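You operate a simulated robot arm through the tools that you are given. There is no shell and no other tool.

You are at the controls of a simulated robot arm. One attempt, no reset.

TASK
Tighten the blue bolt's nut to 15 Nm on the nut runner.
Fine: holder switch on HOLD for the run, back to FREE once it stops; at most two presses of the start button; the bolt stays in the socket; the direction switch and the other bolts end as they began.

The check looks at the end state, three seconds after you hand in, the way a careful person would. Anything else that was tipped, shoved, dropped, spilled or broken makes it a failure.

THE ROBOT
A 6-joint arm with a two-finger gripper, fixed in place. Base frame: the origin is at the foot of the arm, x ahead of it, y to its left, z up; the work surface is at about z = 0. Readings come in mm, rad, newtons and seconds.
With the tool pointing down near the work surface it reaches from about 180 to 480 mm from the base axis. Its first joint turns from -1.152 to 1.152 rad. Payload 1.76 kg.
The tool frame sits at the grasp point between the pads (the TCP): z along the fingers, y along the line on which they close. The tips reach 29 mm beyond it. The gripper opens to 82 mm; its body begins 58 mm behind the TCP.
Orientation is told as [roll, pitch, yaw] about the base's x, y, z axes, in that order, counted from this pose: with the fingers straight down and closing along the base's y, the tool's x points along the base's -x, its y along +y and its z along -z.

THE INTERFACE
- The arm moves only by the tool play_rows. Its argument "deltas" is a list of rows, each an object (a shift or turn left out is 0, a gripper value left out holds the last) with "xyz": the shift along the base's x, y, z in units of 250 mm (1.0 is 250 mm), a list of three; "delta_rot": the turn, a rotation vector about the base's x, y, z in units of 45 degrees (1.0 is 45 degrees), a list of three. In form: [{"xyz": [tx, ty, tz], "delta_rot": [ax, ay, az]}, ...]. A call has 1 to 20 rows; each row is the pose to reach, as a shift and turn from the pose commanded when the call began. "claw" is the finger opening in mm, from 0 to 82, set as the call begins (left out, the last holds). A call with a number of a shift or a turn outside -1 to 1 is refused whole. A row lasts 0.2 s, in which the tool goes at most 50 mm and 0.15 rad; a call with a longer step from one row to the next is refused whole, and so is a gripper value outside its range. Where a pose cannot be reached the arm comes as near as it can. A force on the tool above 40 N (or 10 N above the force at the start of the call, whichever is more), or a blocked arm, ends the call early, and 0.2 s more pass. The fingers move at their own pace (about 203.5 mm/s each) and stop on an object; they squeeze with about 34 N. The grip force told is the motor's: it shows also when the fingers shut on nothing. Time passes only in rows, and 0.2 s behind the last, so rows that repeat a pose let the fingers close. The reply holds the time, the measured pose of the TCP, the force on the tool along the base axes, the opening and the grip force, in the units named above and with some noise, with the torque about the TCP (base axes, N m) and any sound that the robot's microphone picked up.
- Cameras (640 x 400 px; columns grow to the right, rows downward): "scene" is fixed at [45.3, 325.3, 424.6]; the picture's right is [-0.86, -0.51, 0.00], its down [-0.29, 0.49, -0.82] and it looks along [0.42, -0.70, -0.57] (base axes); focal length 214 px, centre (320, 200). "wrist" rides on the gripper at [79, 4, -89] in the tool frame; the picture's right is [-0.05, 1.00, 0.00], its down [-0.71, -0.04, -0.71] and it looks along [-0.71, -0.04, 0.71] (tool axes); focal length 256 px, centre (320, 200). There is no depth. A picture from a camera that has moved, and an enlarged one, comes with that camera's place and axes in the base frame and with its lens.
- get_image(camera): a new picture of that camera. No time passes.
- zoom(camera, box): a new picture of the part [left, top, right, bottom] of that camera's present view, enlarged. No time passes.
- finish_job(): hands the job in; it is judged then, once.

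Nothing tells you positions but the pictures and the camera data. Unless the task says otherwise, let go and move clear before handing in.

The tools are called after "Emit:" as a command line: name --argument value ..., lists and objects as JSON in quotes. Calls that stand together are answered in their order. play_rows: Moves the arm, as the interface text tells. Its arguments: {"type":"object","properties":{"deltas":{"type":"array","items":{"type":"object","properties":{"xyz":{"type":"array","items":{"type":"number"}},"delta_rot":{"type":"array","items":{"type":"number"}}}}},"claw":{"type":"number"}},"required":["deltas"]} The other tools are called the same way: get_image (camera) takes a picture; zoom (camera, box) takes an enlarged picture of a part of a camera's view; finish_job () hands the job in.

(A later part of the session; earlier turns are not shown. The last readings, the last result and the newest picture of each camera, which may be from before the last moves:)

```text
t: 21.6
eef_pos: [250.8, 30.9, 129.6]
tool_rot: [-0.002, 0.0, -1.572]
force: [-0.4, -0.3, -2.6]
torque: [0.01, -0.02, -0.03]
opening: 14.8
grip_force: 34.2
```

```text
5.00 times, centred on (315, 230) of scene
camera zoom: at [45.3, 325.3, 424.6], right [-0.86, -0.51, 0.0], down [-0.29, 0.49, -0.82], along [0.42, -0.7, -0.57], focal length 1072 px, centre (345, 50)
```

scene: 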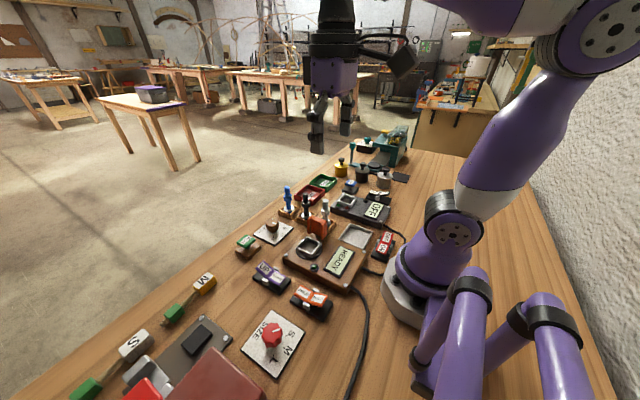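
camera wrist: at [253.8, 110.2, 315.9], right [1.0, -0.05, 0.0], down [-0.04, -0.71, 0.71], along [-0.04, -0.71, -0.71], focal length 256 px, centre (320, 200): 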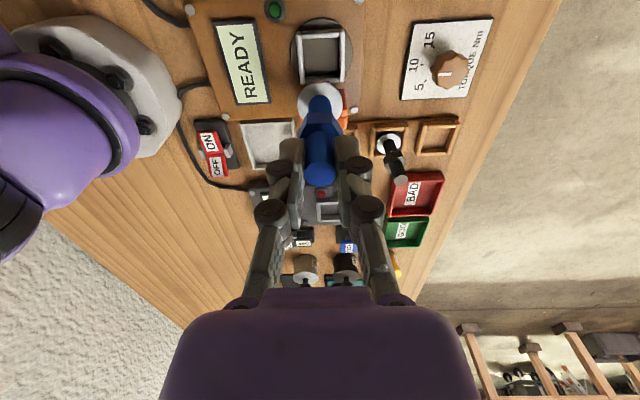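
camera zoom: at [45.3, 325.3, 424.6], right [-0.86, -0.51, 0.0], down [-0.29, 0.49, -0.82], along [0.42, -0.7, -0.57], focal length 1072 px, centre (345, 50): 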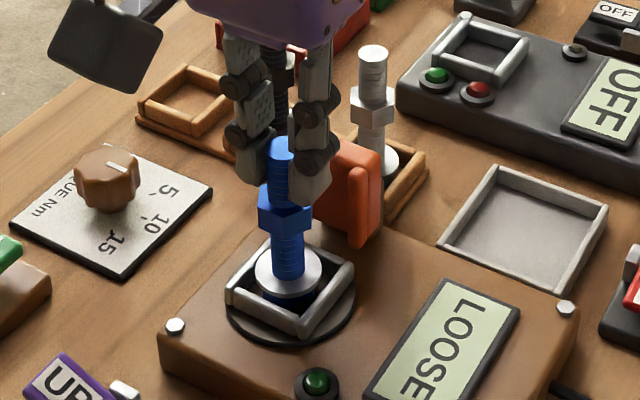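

The display now reads LOOSE, so the machine senses the bolt. I'll keep lowering gently until I feel contact.

Emit:
play_rows --deltas '[{"xyz": [0, 0, -0.004]}, {"xyz": [0, 0, -0.008]}, {"xyz": [0, 0, -0.012]}, {"xyz": [0, 0, -0.016]}, {"xyz": [0, 0, -0.016]}]'

Emit:
zoom --camera "scene" --box '[280, 190, 350, 270]'

Emit:
zoom --camera "wrist" --box '[240, 20, 400, 200]'

```text
t: 22.8
eef_pos: [251.0, 30.1, 124.3]
tool_rot: [0.002, -0.001, -1.572]
force: [-3.7, -0.8, 26.0]
torque: [-0.04, 0.13, 0.0]
opening: 14.8
grip_force: 33.9
```

```text
5.00 times, centred on (315, 230) of scene
camera zoom: at [45.3, 325.3, 424.6], right [-0.86, -0.51, 0.0], down [-0.29, 0.49, -0.82], along [0.42, -0.7, -0.57], focal length 1072 px, centre (345, 50)
```

zoom: 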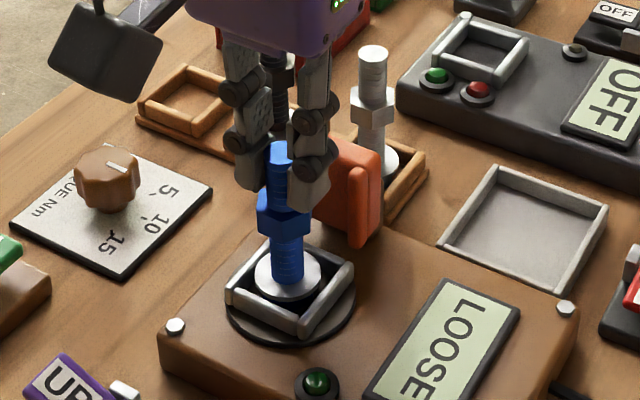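

```text
2.22 times, centred on (320, 110) of wrist
camera zoom: at [255.6, 110.5, 214.6], right [1.0, -0.05, 0.0], down [-0.04, -0.71, 0.71], along [-0.04, -0.71, -0.71], focal length 569 px, centre (320, 400)
```

zoom: 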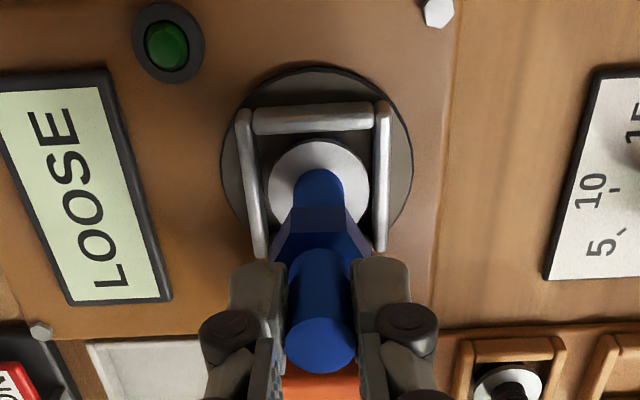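

A 26 N contact force means the bolt is seated. I'll ease up slightly, open the fingers and check that it stands.

Emit:
play_rows --deltas '[{"xyz": [0, 0, 0.005]}, {"xyz": [0, 0, 0.005]}]'

Emit:
play_rows --deltas '[{"xyz": [0, 0, 0]}, {"xyz": [0, 0, 0]}]' --claw 45

Emit:
zoom --camera "scene" --box '[280, 190, 350, 270]'

Emit:
zoom --camera "wrist" --box '[240, 20, 400, 200]'

```text
t: 23.4
eef_pos: [250.4, 31.6, 125.9]
tool_rot: [-0.005, 0.0, -1.573]
force: [1.1, 0.4, -1.9]
torque: [0.01, 0.03, -0.02]
opening: 14.9
grip_force: 34.5
```

```text
t: 24.0
eef_pos: [250.5, 31.4, 126.4]
tool_rot: [-0.002, 0.001, -1.572]
force: [-0.2, -0.6, 0.8]
torque: [0.0, -0.01, 0.0]
opening: 44.9
grip_force: 0.1
```

```text
5.00 times, centred on (315, 230) of scene
camera zoom: at [45.3, 325.3, 424.6], right [-0.86, -0.51, 0.0], down [-0.29, 0.49, -0.82], along [0.42, -0.7, -0.57], focal length 1072 px, centre (345, 50)
```

zoom: 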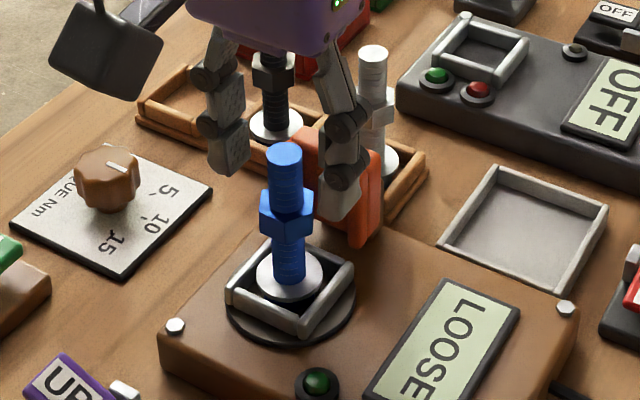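

```text
2.22 times, centred on (320, 110) of wrist
camera zoom: at [255.2, 110.5, 215.1], right [1.0, -0.05, 0.0], down [-0.04, -0.71, 0.71], along [-0.04, -0.71, -0.71], focal length 569 px, centre (320, 400)
```

zoom: 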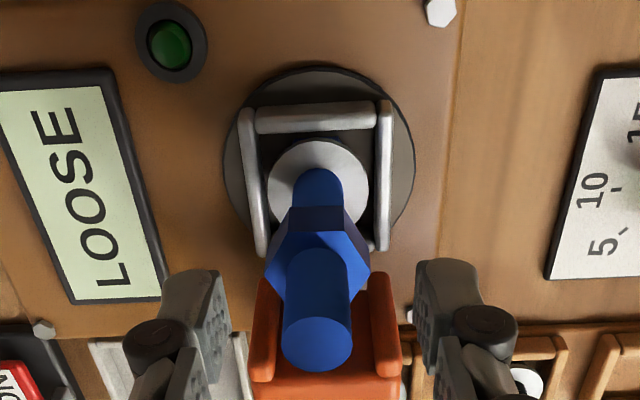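

The bolt stands upright in the socket and the display says LOOSE. I'll lift straight away from it, then go over the torque dial to measure it.

Emit:
play_rows --deltas '[{"xyz": [0, 0, 0.04]}, {"xyz": [0, 0, 0.1]}, {"xyz": [0, 0, 0.2]}, {"xyz": [0, 0, 0.32]}, {"xyz": [0.14, -0.02, 0.34]}, {"xyz": [0.3, -0.05, 0.34]}, {"xyz": [0.42, -0.08, 0.34]}, {"xyz": [0.51, -0.09, 0.34]}, {"xyz": [0.51, -0.09, 0.34]}]'

Emit:
get_image --camera "wrist"

Emit:
get_image --camera "scene"

```text
t: 26.0
eef_pos: [377.4, 7.1, 210.0]
tool_rot: [-0.002, -0.001, -1.573]
force: [-0.7, 0.2, 0.3]
torque: [0.01, -0.02, 0.02]
opening: 45.1
grip_force: 0.0
```

```text
taken
camera wrist: at [381.6, 86.2, 300.1], right [1.0, -0.05, 0.0], down [-0.04, -0.71, 0.71], along [-0.04, -0.71, -0.71], focal length 256 px, centre (320, 200)
```

wrist: 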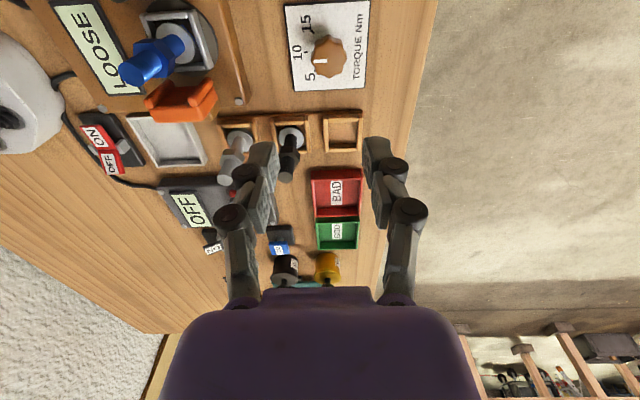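

```text
taken
```

scene: 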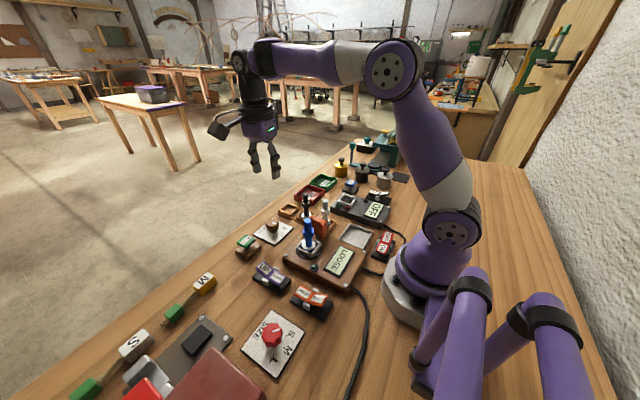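

Emit:
zoom --camera "wrist" --box '[270, 0, 390, 100]'

Emit:
zoom --camera "scene" --box '[235, 205, 315, 265]'

```text
4.00 times, centred on (330, 50) of wrist
camera zoom: at [381.6, 86.2, 300.1], right [1.0, -0.05, 0.0], down [-0.04, -0.71, 0.71], along [-0.04, -0.71, -0.71], focal length 1024 px, centre (280, 800)
```

zoom: 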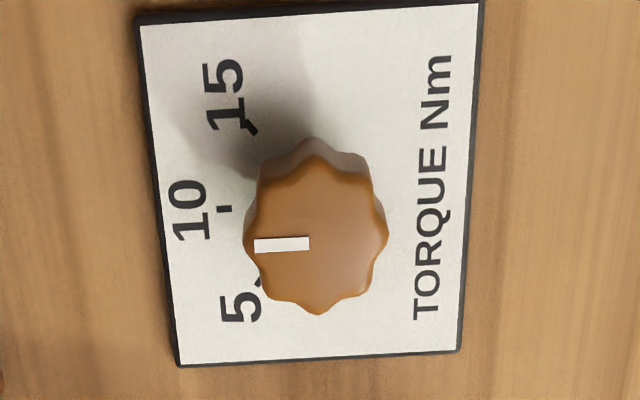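

```text
6.67 times, centred on (275, 235) of scene
camera zoom: at [45.3, 325.3, 424.6], right [-0.86, -0.51, 0.0], down [-0.29, 0.49, -0.82], along [0.42, -0.7, -0.57], focal length 1430 px, centre (620, -33)
```

zoom: 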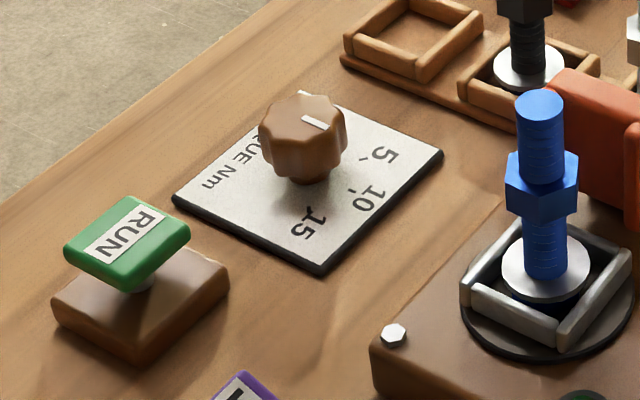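

The dial is centred at about (387, 7.5) with the knob top at z≈37. The pointer sits on 10, and the 15 tick is 45° clockwise seen from above. I'll turn to yaw -45° so the turn can end at -90°, and centre over the knob.

Emit:
play_rows --deltas '[{"xyz": [0.01, 0, 0], "delta_rot": [0, 0, 0.17]}, {"xyz": [0.02, 0, 0], "delta_rot": [0, 0, 0.34]}, {"xyz": [0.03, 0, 0], "delta_rot": [0, 0, 0.51]}, {"xyz": [0.04, 0.002, 0], "delta_rot": [0, 0, 0.68]}, {"xyz": [0.04, 0.002, -0.1], "delta_rot": [0, 0, 0.84]}, {"xyz": [0.04, 0.002, -0.2], "delta_rot": [0, 0, 1.0]}, {"xyz": [0.04, 0.002, -0.36], "delta_rot": [0, 0, 1.0]}, {"xyz": [0.04, 0.002, -0.36], "delta_rot": [0, 0, 1.0]}]' --claw 60

Emit:
get_image --camera "wrist"

Emit:
zoom --camera "scene" --box '[230, 160, 330, 260]'

```text
t: 27.8
eef_pos: [388.3, 9.8, 121.2]
tool_rot: [-0.003, -0.004, -0.786]
force: [0.0, -0.2, 0.0]
torque: [0.0, 0.01, 0.0]
opening: 60.1
grip_force: 0.0
```

```text
taken
camera wrist: at [335.8, 68.7, 210.8], right [0.74, 0.67, 0.0], down [0.47, -0.52, 0.71], along [0.47, -0.53, -0.71], focal length 256 px, centre (320, 200)
```

wrist: 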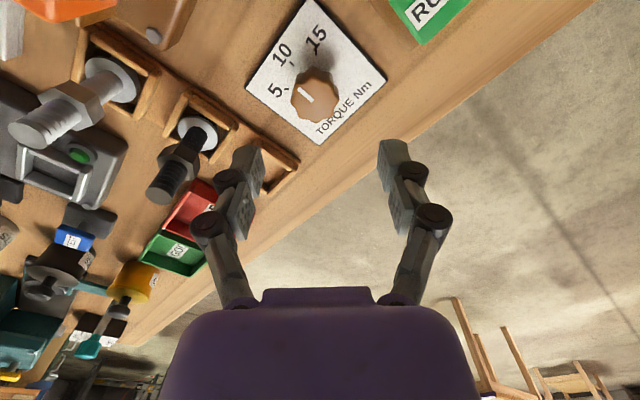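

```text
4.00 times, centred on (280, 210) of scene
camera zoom: at [45.3, 325.3, 424.6], right [-0.86, -0.51, 0.0], down [-0.29, 0.49, -0.82], along [0.42, -0.7, -0.57], focal length 858 px, centre (480, 160)
```

zoom: 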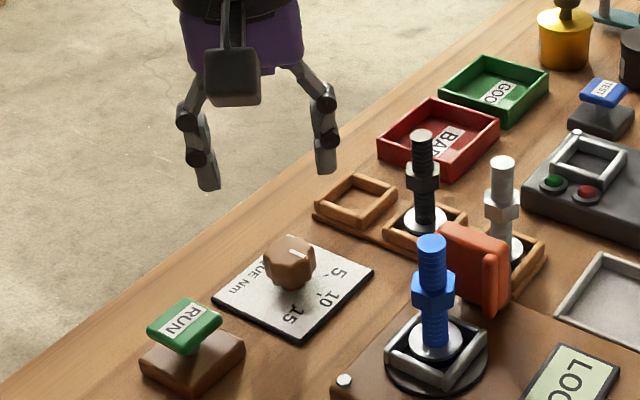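

I'm hovering over the knob. I'll zoom in to check the centring precisely before descending.

Emit:
zoom --camera "wrist" --box '[260, 50, 380, 140]'

```text
4.44 times, centred on (320, 95) of wrist
camera zoom: at [335.8, 68.7, 210.8], right [0.74, 0.67, 0.0], down [0.47, -0.52, 0.71], along [0.47, -0.53, -0.71], focal length 1138 px, centre (320, 667)
```

zoom: 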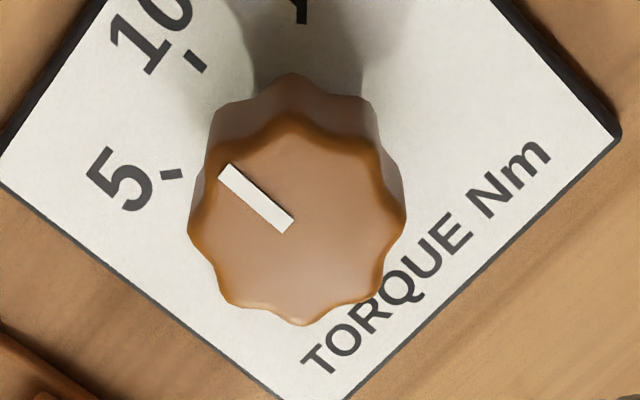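

The knob sits about 3 mm off to the left in the view, so I'll shift about 4.5 mm in -x. Then I'll descend part-way and re-check.

Emit:
play_rows --deltas '[{"xyz": [-0.018, 0, 0]}, {"xyz": [-0.018, 0, -0.08]}, {"xyz": [-0.018, 0, -0.16]}, {"xyz": [-0.018, 0, -0.2]}, {"xyz": [-0.018, 0, -0.2]}]'

Emit:
zoom --camera "wrist" --box '[220, 60, 420, 220]'

Emit:
zoom --camera "scene" --box '[240, 180, 320, 260]'

```text
t: 29.0
eef_pos: [383.7, 9.6, 70.8]
tool_rot: [-0.002, -0.001, -0.788]
force: [-0.7, 0.0, -0.6]
torque: [0.02, 0.01, 0.0]
opening: 59.9
grip_force: 0.0
```

```text
2.50 times, centred on (320, 140) of wrist
camera zoom: at [331.0, 68.4, 160.2], right [0.74, 0.67, 0.0], down [0.47, -0.53, 0.71], along [0.47, -0.53, -0.71], focal length 640 px, centre (320, 350)
```

zoom: 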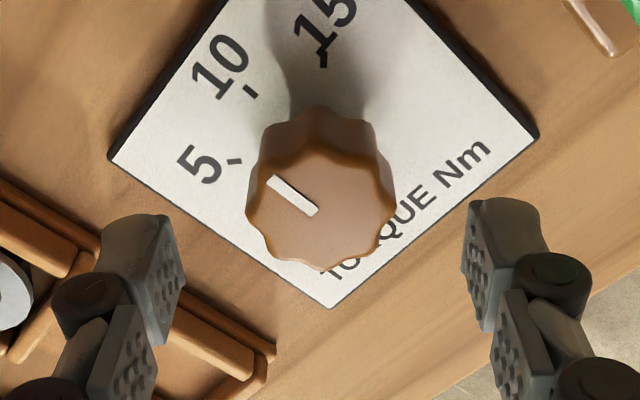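

```text
5.00 times, centred on (280, 220) of scene
camera zoom: at [45.3, 325.3, 424.6], right [-0.86, -0.51, 0.0], down [-0.29, 0.49, -0.82], along [0.42, -0.7, -0.57], focal length 1072 px, centre (520, 100)
```

zoom: 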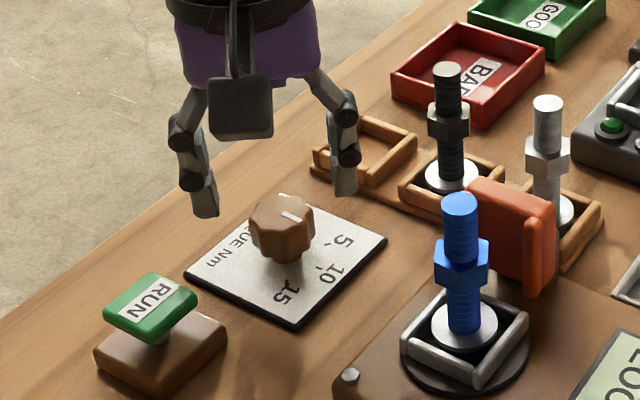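

The knob is now centred between the fingers. I'll descend to grip height (tips at about z=13, above the plate) and close.

Emit:
play_rows --deltas '[{"xyz": [0, 0, -0.04]}, {"xyz": [0, 0, -0.08]}, {"xyz": [0, 0, -0.112]}, {"xyz": [0, 0, -0.112]}]'

Emit:
play_rows --deltas '[{"xyz": [0, 0, 0]}, {"xyz": [0, 0, 0]}, {"xyz": [0, 0, 0]}]' --claw 20

Emit:
zoom --camera "wrist" --box '[220, 60, 420, 220]'

Emit:
zoom --camera "scene" --box '[240, 180, 320, 260]'

```text
t: 30.0
eef_pos: [383.2, 8.6, 43.6]
tool_rot: [-0.004, 0.0, -0.788]
force: [0.0, -0.1, -0.4]
torque: [0.01, 0.02, 0.01]
opening: 60.3
grip_force: 0.1
```

```text
t: 30.8
eef_pos: [383.3, 8.7, 44.7]
tool_rot: [-0.001, -0.002, -0.785]
force: [-1.5, 2.0, 20.2]
torque: [0.08, 0.09, 0.04]
opening: 32.1
grip_force: 35.8
```

```text
2.50 times, centred on (320, 140) of wrist
camera zoom: at [331.1, 67.9, 133.4], right [0.74, 0.67, 0.0], down [0.47, -0.53, 0.71], along [0.47, -0.53, -0.71], focal length 640 px, centre (320, 350)
```

zoom: 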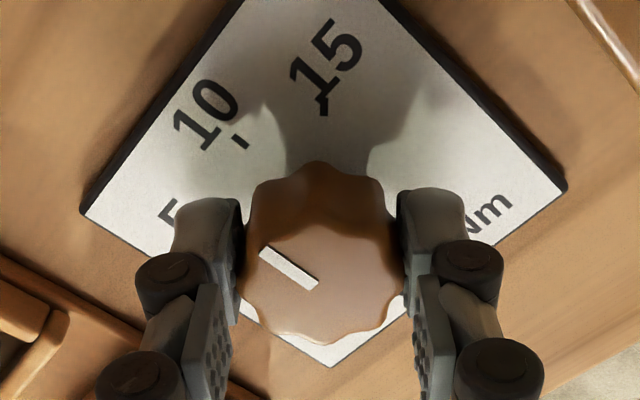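

```text
5.00 times, centred on (280, 220) of scene
camera zoom: at [45.2, 325.3, 424.6], right [-0.86, -0.51, 0.0], down [-0.29, 0.49, -0.82], along [0.42, -0.7, -0.57], focal length 1072 px, centre (520, 100)
```

zoom: 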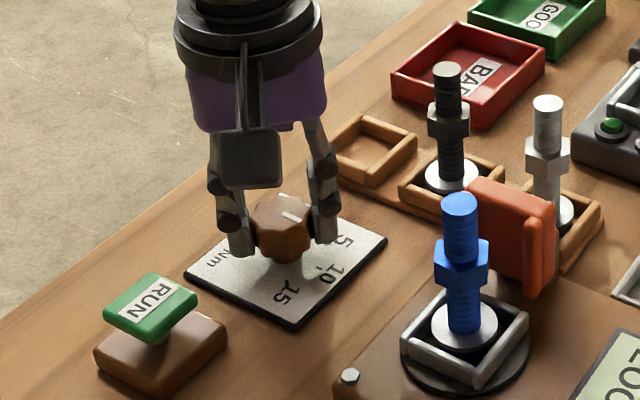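

I'm gripping the knob, with a mild upward force of 20 N. I'll ease up about 1.5 mm to relieve it before turning.

Emit:
play_rows --deltas '[{"xyz": [0, 0, 0.006]}, {"xyz": [0, 0, 0.006]}]'

```text
t: 31.4
eef_pos: [384.8, 8.9, 45.3]
tool_rot: [-0.001, -0.004, -0.785]
force: [19.2, 5.7, -12.1]
torque: [0.21, -0.46, 0.03]
opening: 32.3
grip_force: 36.2
```

Emit:
play_rows --deltas '[{"xyz": [0.004, 0, -0.003]}, {"xyz": [0.004, 0, -0.003]}]'

Emit:
zoom --camera "wrist" --box '[220, 60, 420, 220]'

```text
t: 32.0
eef_pos: [385.1, 8.7, 43.5]
tool_rot: [-0.002, 0.001, -0.784]
force: [1.9, 10.8, 9.3]
torque: [-0.28, -0.63, -0.02]
opening: 32.4
grip_force: 36.1
```

```text
2.50 times, centred on (320, 140) of wrist
camera zoom: at [331.4, 67.8, 133.6], right [0.74, 0.67, 0.0], down [0.47, -0.53, 0.71], along [0.47, -0.53, -0.71], focal length 640 px, centre (320, 350)
```

zoom: 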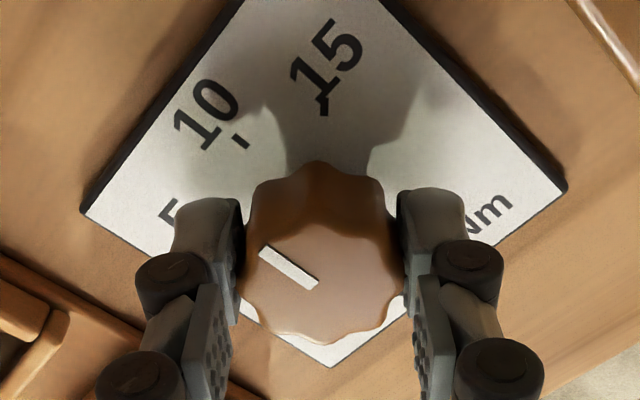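

The forces are small now. I'll turn the knob clockwise (negative z), first by half, and check.

Emit:
play_rows --deltas '[{"delta_rot": [0, 0, -0.1]}, {"delta_rot": [0, 0, -0.2]}, {"delta_rot": [0, 0, -0.3]}, {"delta_rot": [0, 0, -0.4]}, {"delta_rot": [0, 0, -0.5]}, {"delta_rot": [0, 0, -0.5]}]'

Emit:
zoom --camera "wrist" --box '[220, 60, 420, 220]'

Emit:
zoom --camera "scene" --box '[240, 180, 320, 260]'

```text
t: 33.4
eef_pos: [385.8, 8.8, 43.9]
tool_rot: [-0.002, -0.002, -1.183]
force: [9.6, -4.5, -1.1]
torque: [-0.16, -0.44, 0.0]
opening: 32.4
grip_force: 35.9
```

```text
2.50 times, centred on (320, 140) of wrist
camera zoom: at [358.8, 84.2, 133.3], right [0.94, 0.33, 0.0], down [0.23, -0.67, 0.71], along [0.23, -0.67, -0.71], focal length 640 px, centre (320, 350)
```

zoom: 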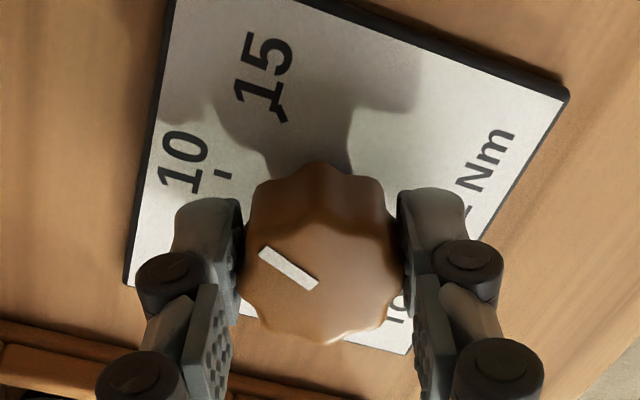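

```text
5.00 times, centred on (280, 220) of scene
camera zoom: at [45.3, 325.3, 424.6], right [-0.86, -0.51, 0.0], down [-0.29, 0.49, -0.82], along [0.42, -0.7, -0.57], focal length 1072 px, centre (520, 100)
```

zoom: 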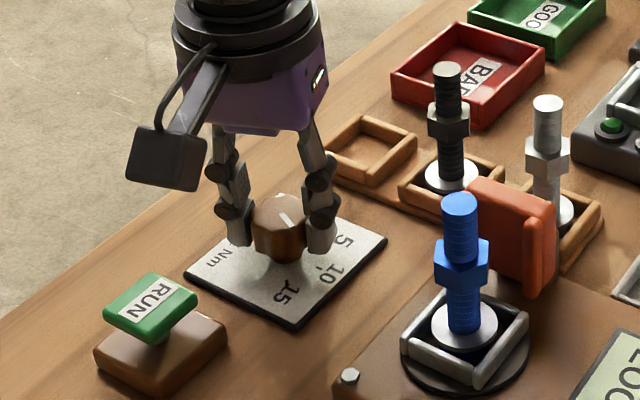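

The knob turns with the gripper. I'll complete the remaining half of the 45° turn.

Emit:
play_rows --deltas '[{"delta_rot": [0, 0, -0.1]}, {"delta_rot": [0, 0, -0.2]}, {"delta_rot": [0, 0, -0.3]}, {"delta_rot": [0, 0, -0.4]}, {"delta_rot": [0, 0, -0.5]}, {"delta_rot": [0, 0, -0.5]}]'

Emit:
zoom --camera "wrist" --box '[220, 60, 420, 220]'

Emit:
zoom --camera "scene" --box '[240, 180, 320, 260]'

```text
t: 34.8
eef_pos: [384.5, 9.2, 44.0]
tool_rot: [0.0, 0.0, -1.573]
force: [15.4, -7.6, -2.9]
torque: [-0.41, -0.45, 0.02]
opening: 32.3
grip_force: 35.9
```

```text
2.50 times, centred on (320, 140) of wrist
camera zoom: at [389.6, 88.4, 133.5], right [1.0, -0.06, 0.0], down [-0.04, -0.71, 0.71], along [-0.04, -0.71, -0.71], focal length 640 px, centre (320, 350)
```

zoom: 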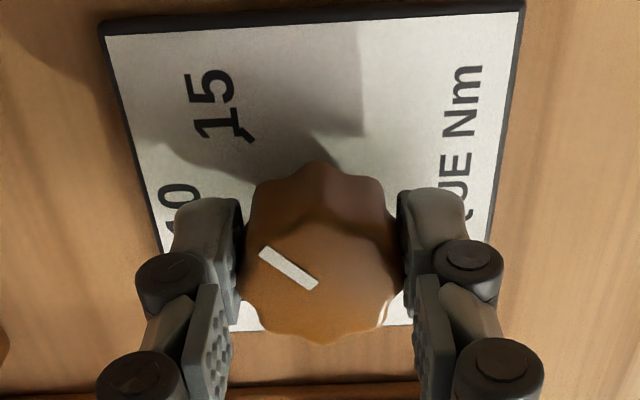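

```text
5.00 times, centred on (280, 220) of scene
camera zoom: at [45.3, 325.3, 424.6], right [-0.86, -0.51, 0.0], down [-0.29, 0.49, -0.82], along [0.42, -0.7, -0.57], focal length 1072 px, centre (520, 100)
```

zoom: 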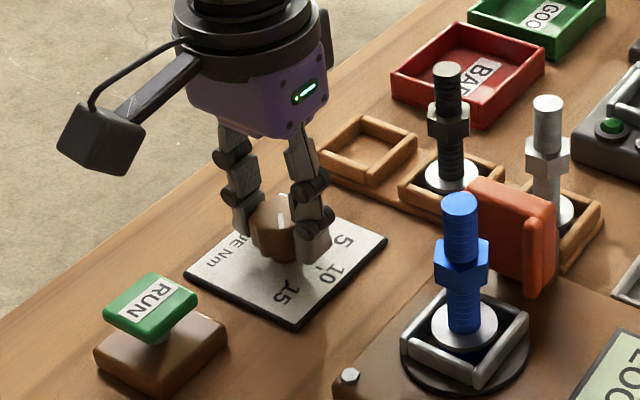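

The pointer has moved with the gripper through 45° to 15. I'll open, rise clear and verify.

Emit:
play_rows --deltas '[{"xyz": [0, 0, 0]}, {"xyz": [0, 0, 0]}]' --claw 60

Emit:
play_rows --deltas '[{"xyz": [0, 0, 0.06]}, {"xyz": [0, 0, 0.16]}, {"xyz": [0, 0, 0.32]}, {"xyz": [0, 0, 0.5]}, {"xyz": [0, 0, 0.5]}]'

Emit:
get_image --camera "wrist"

Emit:
zoom --camera "scene" --box '[235, 205, 315, 265]'

```text
t: 35.4
eef_pos: [383.1, 9.8, 44.2]
tool_rot: [-0.004, 0.001, -1.571]
force: [-0.7, -0.8, 0.9]
torque: [-0.01, -0.04, -0.03]
opening: 60.0
grip_force: 0.0
```

```text
t: 36.6
eef_pos: [384.4, 9.4, 168.2]
tool_rot: [-0.001, -0.001, -1.573]
force: [0.0, -0.4, -0.1]
torque: [0.04, -0.02, -0.01]
opening: 60.5
grip_force: 0.0
```

```text
taken
camera wrist: at [388.9, 88.3, 257.0], right [1.0, -0.05, 0.0], down [-0.04, -0.71, 0.71], along [-0.04, -0.71, -0.71], focal length 256 px, centre (320, 200)
```

wrist: 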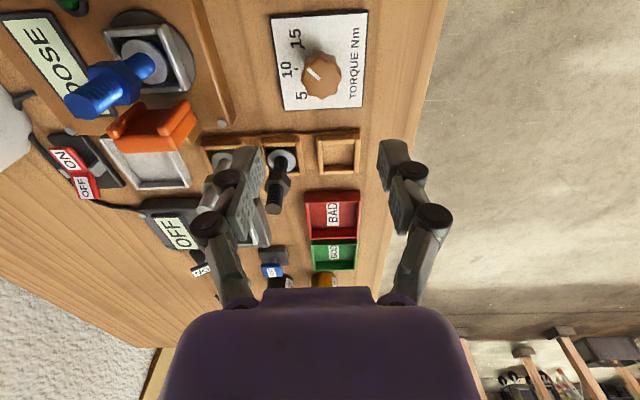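

```text
6.67 times, centred on (275, 235) of scene
camera zoom: at [45.3, 325.3, 424.6], right [-0.86, -0.51, 0.0], down [-0.29, 0.49, -0.82], along [0.42, -0.7, -0.57], focal length 1430 px, centre (620, -33)
```

zoom: 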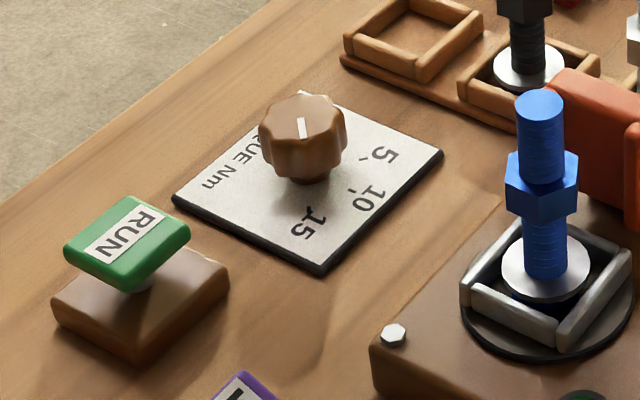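

Emit:
zoom --camera "wrist" --box '[260, 0, 380, 120]'

Emit:
zoom --camera "scene" --box '[255, 215, 300, 255]'

```text
3.33 times, centred on (320, 60) of wrist
camera zoom: at [388.9, 88.3, 257.0], right [1.0, -0.05, 0.0], down [-0.04, -0.71, 0.71], along [-0.04, -0.71, -0.71], focal length 853 px, centre (320, 667)
```

zoom: 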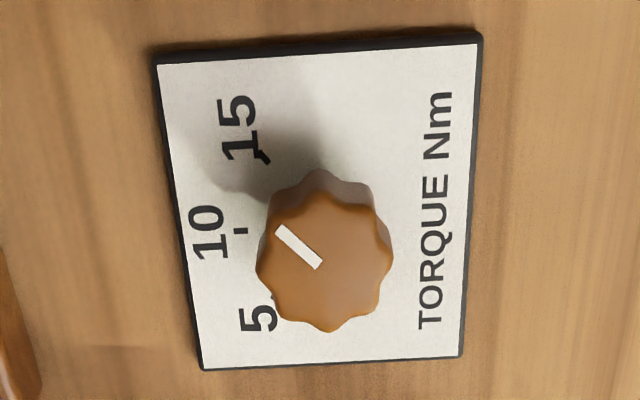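

```text
10.00 times, centred on (278, 235) of scene
camera zoom: at [45.3, 325.3, 424.6], right [-0.86, -0.51, 0.0], down [-0.29, 0.49, -0.82], along [0.42, -0.7, -0.57], focal length 2145 px, centre (745, -150)
```

zoom: 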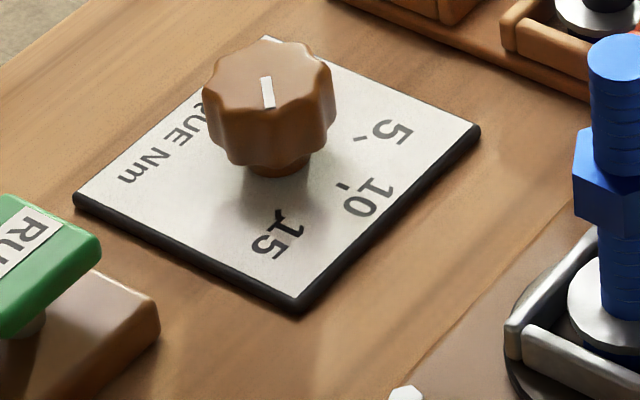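

The dial pointer measures 135°, right on the 15 mark. Next is the holder switch: I'll rise, return to yaw 0 and move over toward the HOLD side (around x≈165, y≈126).

Emit:
play_rows --deltas '[{"xyz": [0, 0, 0.14], "delta_rot": [0, 0, 0.17]}, {"xyz": [-0.06, 0.04, 0.2], "delta_rot": [0, 0, 0.34]}, {"xyz": [-0.14, 0.08, 0.2], "delta_rot": [0, 0, 0.51]}, {"xyz": [-0.22, 0.13, 0.2], "delta_rot": [0, 0, 0.68]}, {"xyz": [-0.31, 0.19, 0.2], "delta_rot": [0, 0, 0.84]}, {"xyz": [-0.4, 0.24, 0.2], "delta_rot": [0, 0, 1.0]}, {"xyz": [-0.4, 0.24, 0.2], "delta_rot": [0, 0, 1.0]}]' --claw 0

Emit:
play_rows --deltas '[{"xyz": [-0.07, 0.05, 0], "delta_rot": [0, 0, 0.17]}, {"xyz": [-0.14, 0.1, 0], "delta_rot": [0, 0, 0.34]}, {"xyz": [-0.22, 0.15, 0], "delta_rot": [0, 0, 0.51]}, {"xyz": [-0.3, 0.19, 0], "delta_rot": [0, 0, 0.68]}, {"xyz": [-0.38, 0.22, -0.05], "delta_rot": [0, 0, 0.84]}, {"xyz": [-0.436, 0.226, -0.1], "delta_rot": [0, 0, 1.0]}, {"xyz": [-0.436, 0.226, -0.1], "delta_rot": [0, 0, 1.0]}]'

Emit:
get_image --camera "wrist"

Emit:
get_image --camera "scene"

```text
t: 38.2
eef_pos: [284.4, 70.9, 219.2]
tool_rot: [-0.001, -0.002, -0.786]
force: [-0.5, 0.0, 0.3]
torque: [0.0, 0.0, 0.02]
opening: 0.0
grip_force: 28.6
```

```text
t: 39.8
eef_pos: [173.8, 125.4, 192.2]
tool_rot: [0.0, -0.002, 0.002]
force: [0.2, 0.0, 0.4]
torque: [0.02, -0.02, 0.0]
opening: 0.0
grip_force: 28.6
```

```text
taken
camera wrist: at [95.7, 129.6, 283.0], right [0.05, 1.0, 0.0], down [0.71, -0.04, 0.71], along [0.71, -0.04, -0.71], focal length 256 px, centre (320, 200)
```

wrist: 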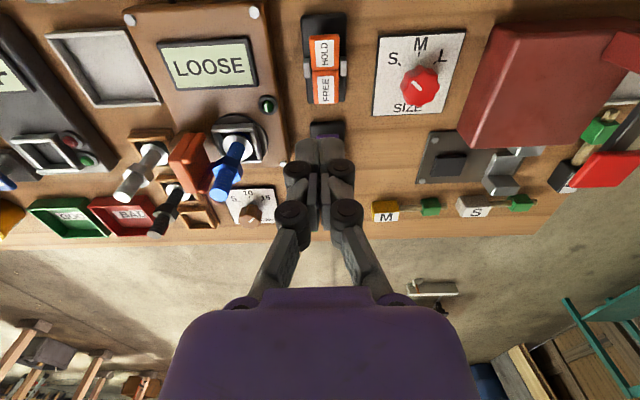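

```text
taken
```

scene: 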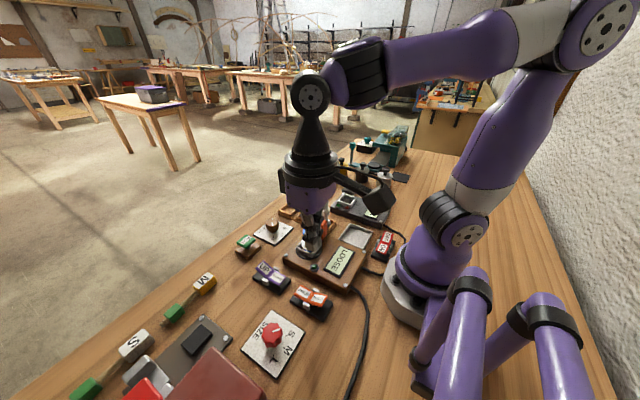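

The holder switch is in plain view, with HOLD toward the base and FREE farther out. I'll zoom in to place the press point.

Emit:
zoom --camera "wrist" --box '[270, 0, 390, 120]'

Emit:
zoom --camera "scene" --box '[280, 270, 340, 325]'

```text
3.33 times, centred on (330, 60) of wrist
camera zoom: at [95.7, 129.6, 283.0], right [0.05, 1.0, 0.0], down [0.71, -0.04, 0.71], along [0.71, -0.04, -0.71], focal length 853 px, centre (287, 667)
```

zoom: 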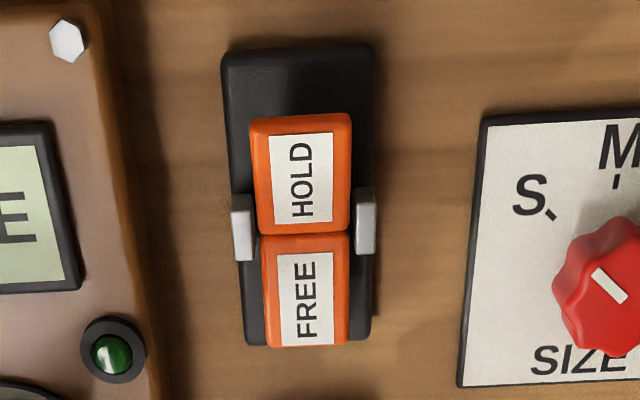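

```text
7.27 times, centred on (310, 298) of scene
camera zoom: at [45.3, 325.3, 424.6], right [-0.86, -0.51, 0.0], down [-0.29, 0.49, -0.82], along [0.42, -0.7, -0.57], focal length 1560 px, centre (393, -509)
```

zoom: 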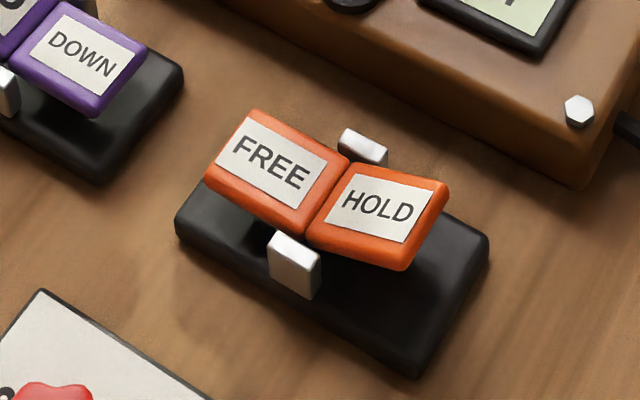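

From triangulation, the FREE half is level at z≈26 (pressed) and the HOLD end is raised to z≈40 at x≈150, with the pivot at x≈181 and y≈130. I'll bring the closed tips over HOLD's outer part at (158, 130).

Emit:
play_rows --deltas '[{"xyz": [-0.03, 0.01, -0.1]}, {"xyz": [-0.063, 0.018, -0.22]}, {"xyz": [-0.063, 0.018, -0.34]}, {"xyz": [-0.063, 0.018, -0.43]}, {"xyz": [-0.063, 0.018, -0.43]}]'

Emit:
get_image --camera "wrist"

Emit:
zoom --camera "scene" --box '[260, 230, 380, 330]'

```text
t: 41.0
eef_pos: [158.1, 129.1, 86.4]
tool_rot: [-0.002, -0.002, -0.002]
force: [-0.1, -0.3, -0.1]
torque: [-0.01, -0.03, 0.02]
opening: 0.1
grip_force: 29.0
```

```text
taken
camera wrist: at [80.2, 133.0, 176.1], right [0.05, 1.0, 0.0], down [0.71, -0.04, 0.71], along [0.71, -0.04, -0.71], focal length 256 px, centre (320, 200)
```

wrist: 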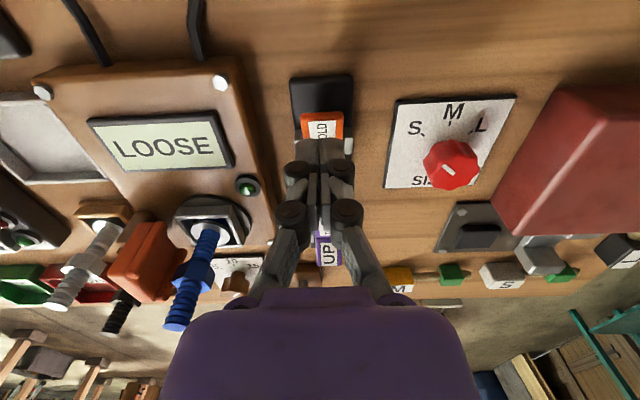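

```text
4.00 times, centred on (320, 280) of scene
camera zoom: at [45.3, 325.3, 424.6], right [-0.86, -0.51, 0.0], down [-0.29, 0.49, -0.82], along [0.42, -0.7, -0.57], focal length 858 px, centre (320, -120)
```

zoom: 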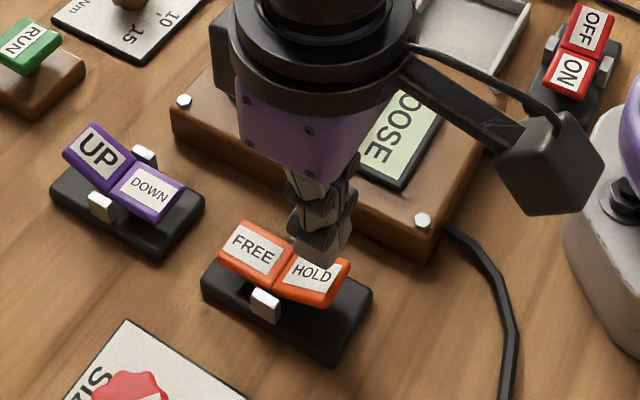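

The tips are right above HOLD and clear of everything else. I'll press down slowly, watching the force.

Emit:
play_rows --deltas '[{"xyz": [0, 0, -0.04]}, {"xyz": [0, 0, -0.075]}, {"xyz": [0, 0, -0.085]}, {"xyz": [0, 0, -0.095]}, {"xyz": [0, 0, -0.105]}, {"xyz": [0, 0, -0.115]}, {"xyz": [0, 0, -0.122]}]'

Emit:
zoom --camera "scene" --box '[260, 230, 380, 330]'

```text
t: 42.6
eef_pos: [159.3, 130.1, 56.0]
tool_rot: [-0.001, 0.001, 0.0]
force: [-0.1, 0.3, -0.7]
torque: [0.02, 0.02, -0.01]
opening: 0.0
grip_force: 28.3
```

```text
4.00 times, centred on (320, 280) of scene
camera zoom: at [45.3, 325.3, 424.6], right [-0.86, -0.51, 0.0], down [-0.29, 0.49, -0.82], along [0.42, -0.7, -0.57], focal length 858 px, centre (320, -120)
```

zoom: 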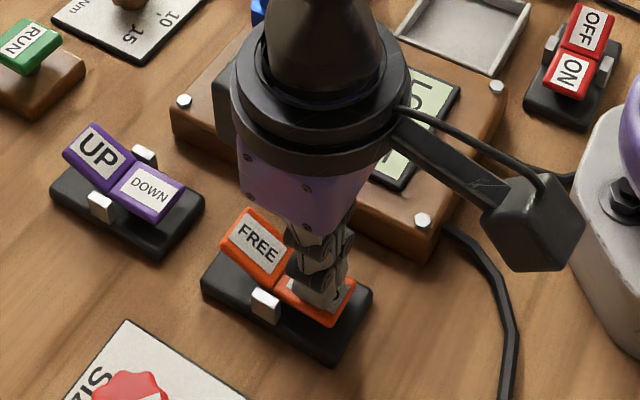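

The rocker has flipped: HOLD is down and FREE is up. I'll lift straight up and check the holder and display.

Emit:
play_rows --deltas '[{"xyz": [0, 0, 0.08]}, {"xyz": [0, 0, 0.2]}, {"xyz": [0, 0, 0.38]}, {"xyz": [0, 0, 0.5]}, {"xyz": [0, 0, 0.5]}]'

Emit:
get_image --camera "wrist"

Emit:
zoom --camera "scene" --box '[230, 200, 390, 330]'

```text
t: 43.8
eef_pos: [159.9, 128.7, 182.8]
tool_rot: [-0.003, 0.0, -0.002]
force: [0.5, 0.6, 0.6]
torque: [-0.01, -0.04, 0.02]
opening: 0.0
grip_force: 28.7
```

```text
taken
camera wrist: at [81.1, 133.6, 271.6], right [0.05, 1.0, 0.0], down [0.71, -0.04, 0.71], along [0.71, -0.04, -0.71], focal length 256 px, centre (320, 200)
```

wrist: 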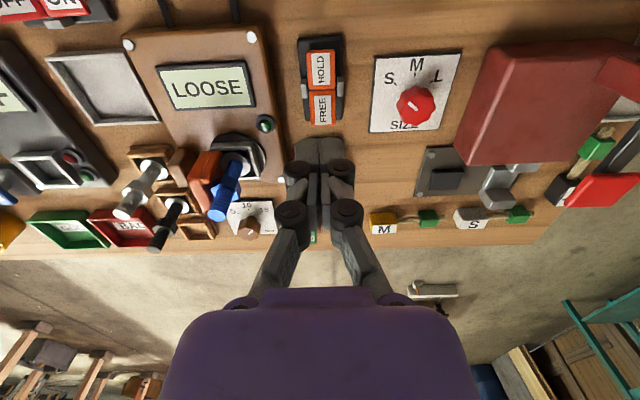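

```text
3.08 times, centred on (310, 265) of scene
camera zoom: at [45.3, 325.3, 424.6], right [-0.86, -0.51, 0.0], down [-0.29, 0.49, -0.82], along [0.42, -0.7, -0.57], focal length 660 px, centre (351, 0)
```

zoom: 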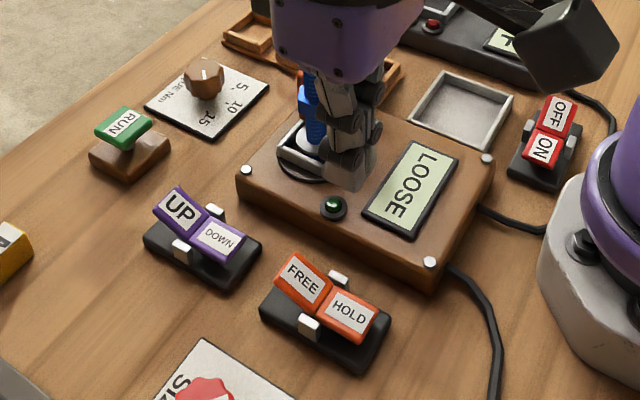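

HOLD is engaged, since FREE now stands raised. I'll look closely at the holder jaw on the bolt.

Emit:
zoom --camera "wrist" --box '[110, 30, 360, 260]'

Emit:
zoom --camera "scene" --box '[280, 200, 360, 270]'

```text
1.74 times, centred on (235, 145) of wrist
camera zoom: at [81.1, 133.6, 271.6], right [0.05, 1.0, 0.0], down [0.71, -0.04, 0.71], along [0.71, -0.04, -0.71], focal length 445 px, centre (468, 296)
```

zoom: 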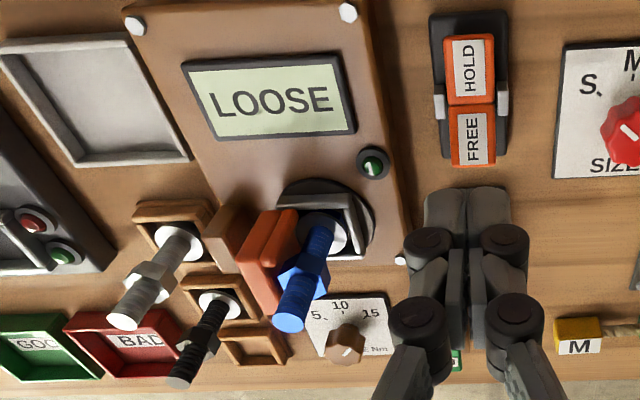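

```text
5.71 times, centred on (320, 235) of scene
camera zoom: at [45.3, 325.3, 424.6], right [-0.86, -0.51, 0.0], down [-0.29, 0.49, -0.82], along [0.42, -0.7, -0.57], focal length 1226 px, centre (320, 0)
```

zoom: 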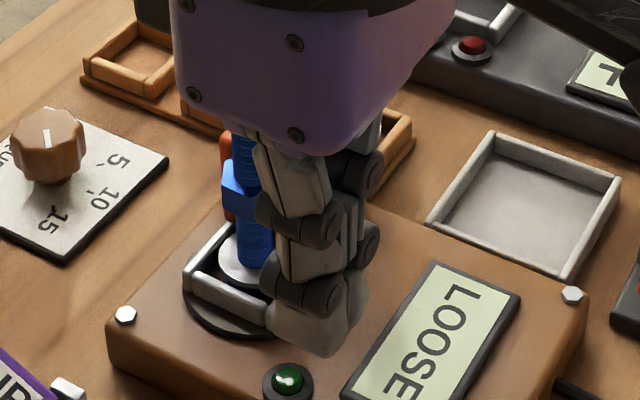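

The jaw has moved in to hold the bolt. Now I'll go over to the RUN button near (395, 93) and locate it precisely.

Emit:
play_rows --deltas '[{"xyz": [0.08, -0.01, 0]}, {"xyz": [0.22, -0.03, 0]}, {"xyz": [0.38, -0.05, 0]}, {"xyz": [0.54, -0.08, 0]}, {"xyz": [0.7, -0.11, 0]}, {"xyz": [0.8, -0.13, 0]}, {"xyz": [0.84, -0.144, 0]}, {"xyz": [0.84, -0.144, 0]}]'

Emit:
get_image --camera "wrist"

Emit:
get_image --camera "scene"

```text
t: 45.6
eef_pos: [370.5, 93.7, 181.1]
tool_rot: [-0.002, 0.0, 0.0]
force: [0.6, -0.6, 0.1]
torque: [-0.01, -0.02, 0.0]
opening: 0.0
grip_force: 29.2
```

```text
taken
camera wrist: at [291.6, 98.0, 270.4], right [0.05, 1.0, 0.0], down [0.71, -0.04, 0.71], along [0.71, -0.04, -0.71], focal length 256 px, centre (320, 200)
```

wrist: 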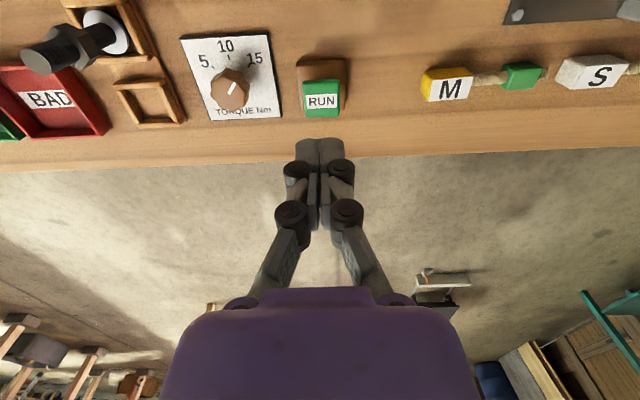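

```text
taken
```

scene: 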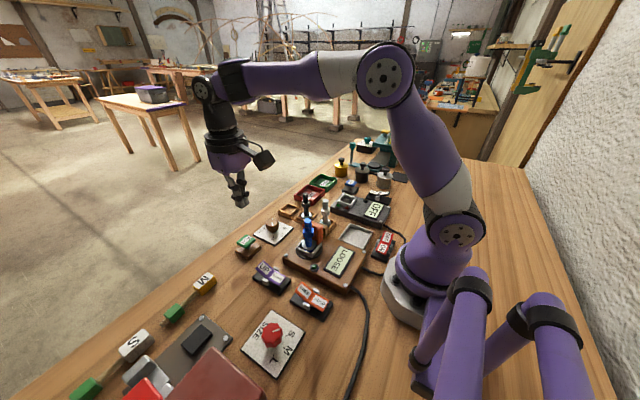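

Emit:
zoom --camera "wrist" --box '[270, 40, 370, 130]'

Emit:
zoom --camera "scene" --box '[225, 220, 275, 270]'

Emit:
zoom --camera "scene" --box '[280, 200, 360, 280]'

```text
4.44 times, centred on (320, 85) of wrist
camera zoom: at [291.6, 98.0, 270.4], right [0.05, 1.0, 0.0], down [0.71, -0.04, 0.71], along [0.71, -0.04, -0.71], focal length 1138 px, centre (320, 711)
```

zoom: 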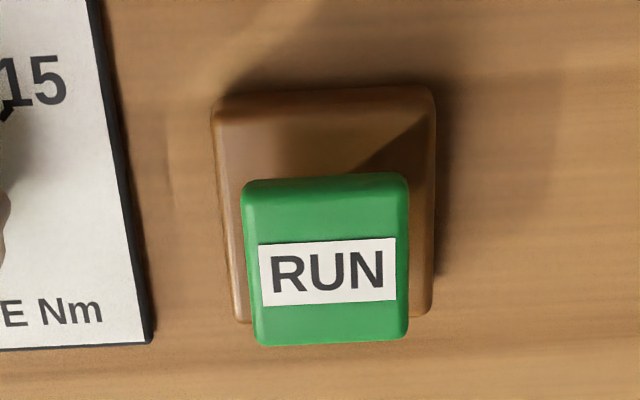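

```text
8.00 times, centred on (250, 245) of scene
camera zoom: at [45.3, 325.3, 424.6], right [-0.86, -0.51, 0.0], down [-0.29, 0.49, -0.82], along [0.42, -0.7, -0.57], focal length 1716 px, centre (880, -160)
```

zoom: 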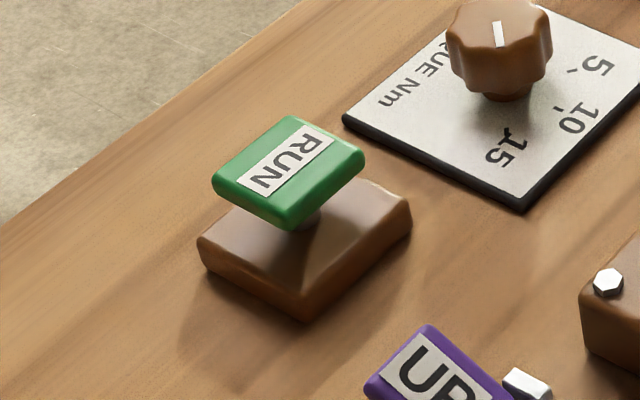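

```text
5.00 times, centred on (320, 240) of scene
camera zoom: at [45.3, 325.3, 424.6], right [-0.86, -0.51, 0.0], down [-0.29, 0.49, -0.82], along [0.42, -0.7, -0.57], focal length 1072 px, centre (320, 0)
```

zoom: 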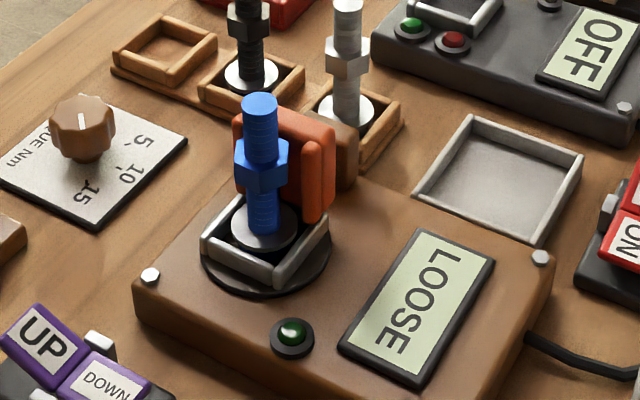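

RUN's cap is centred at about (392, 94, 39). The holder is against the bolt, the dial is at 15 and the direction is DOWN. I'll line up above the button.

Emit:
play_rows --deltas '[{"xyz": [0.04, 0.001, -0.1]}, {"xyz": [0.084, 0.002, -0.22]}, {"xyz": [0.084, 0.002, -0.34]}, {"xyz": [0.084, 0.002, -0.4]}, {"xyz": [0.084, 0.002, -0.4]}]'

Emit:
zoom --camera "wrist" --box '[240, 60, 400, 200]'

Emit:
zoom --camera "scene" --box '[210, 190, 290, 270]'

```text
t: 46.8
eef_pos: [391.2, 95.3, 80.2]
tool_rot: [-0.002, -0.003, -0.002]
force: [-0.4, 0.2, -0.4]
torque: [0.01, -0.03, 0.01]
opening: 0.0
grip_force: 28.6
```

```text
2.86 times, centred on (320, 130) of wrist
camera zoom: at [311.8, 99.2, 170.0], right [0.05, 1.0, 0.0], down [0.71, -0.04, 0.71], along [0.71, -0.04, -0.71], focal length 731 px, centre (320, 400)
```

zoom: 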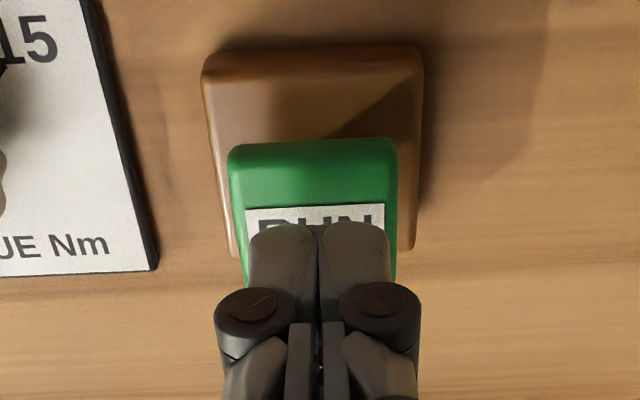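

```text
5.00 times, centred on (250, 230) of scene
camera zoom: at [45.3, 325.3, 424.6], right [-0.86, -0.51, 0.0], down [-0.29, 0.49, -0.82], along [0.42, -0.7, -0.57], focal length 1072 px, centre (670, 50)
```

zoom: 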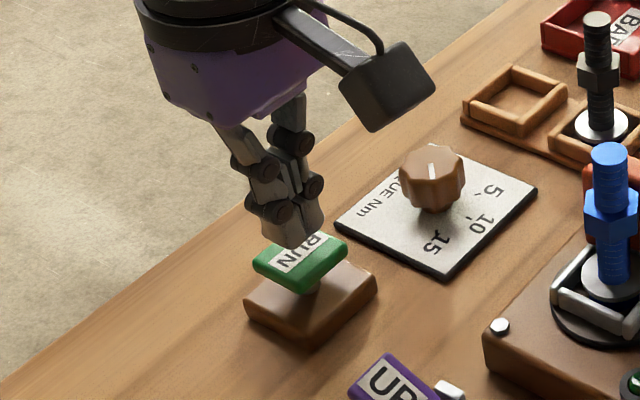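

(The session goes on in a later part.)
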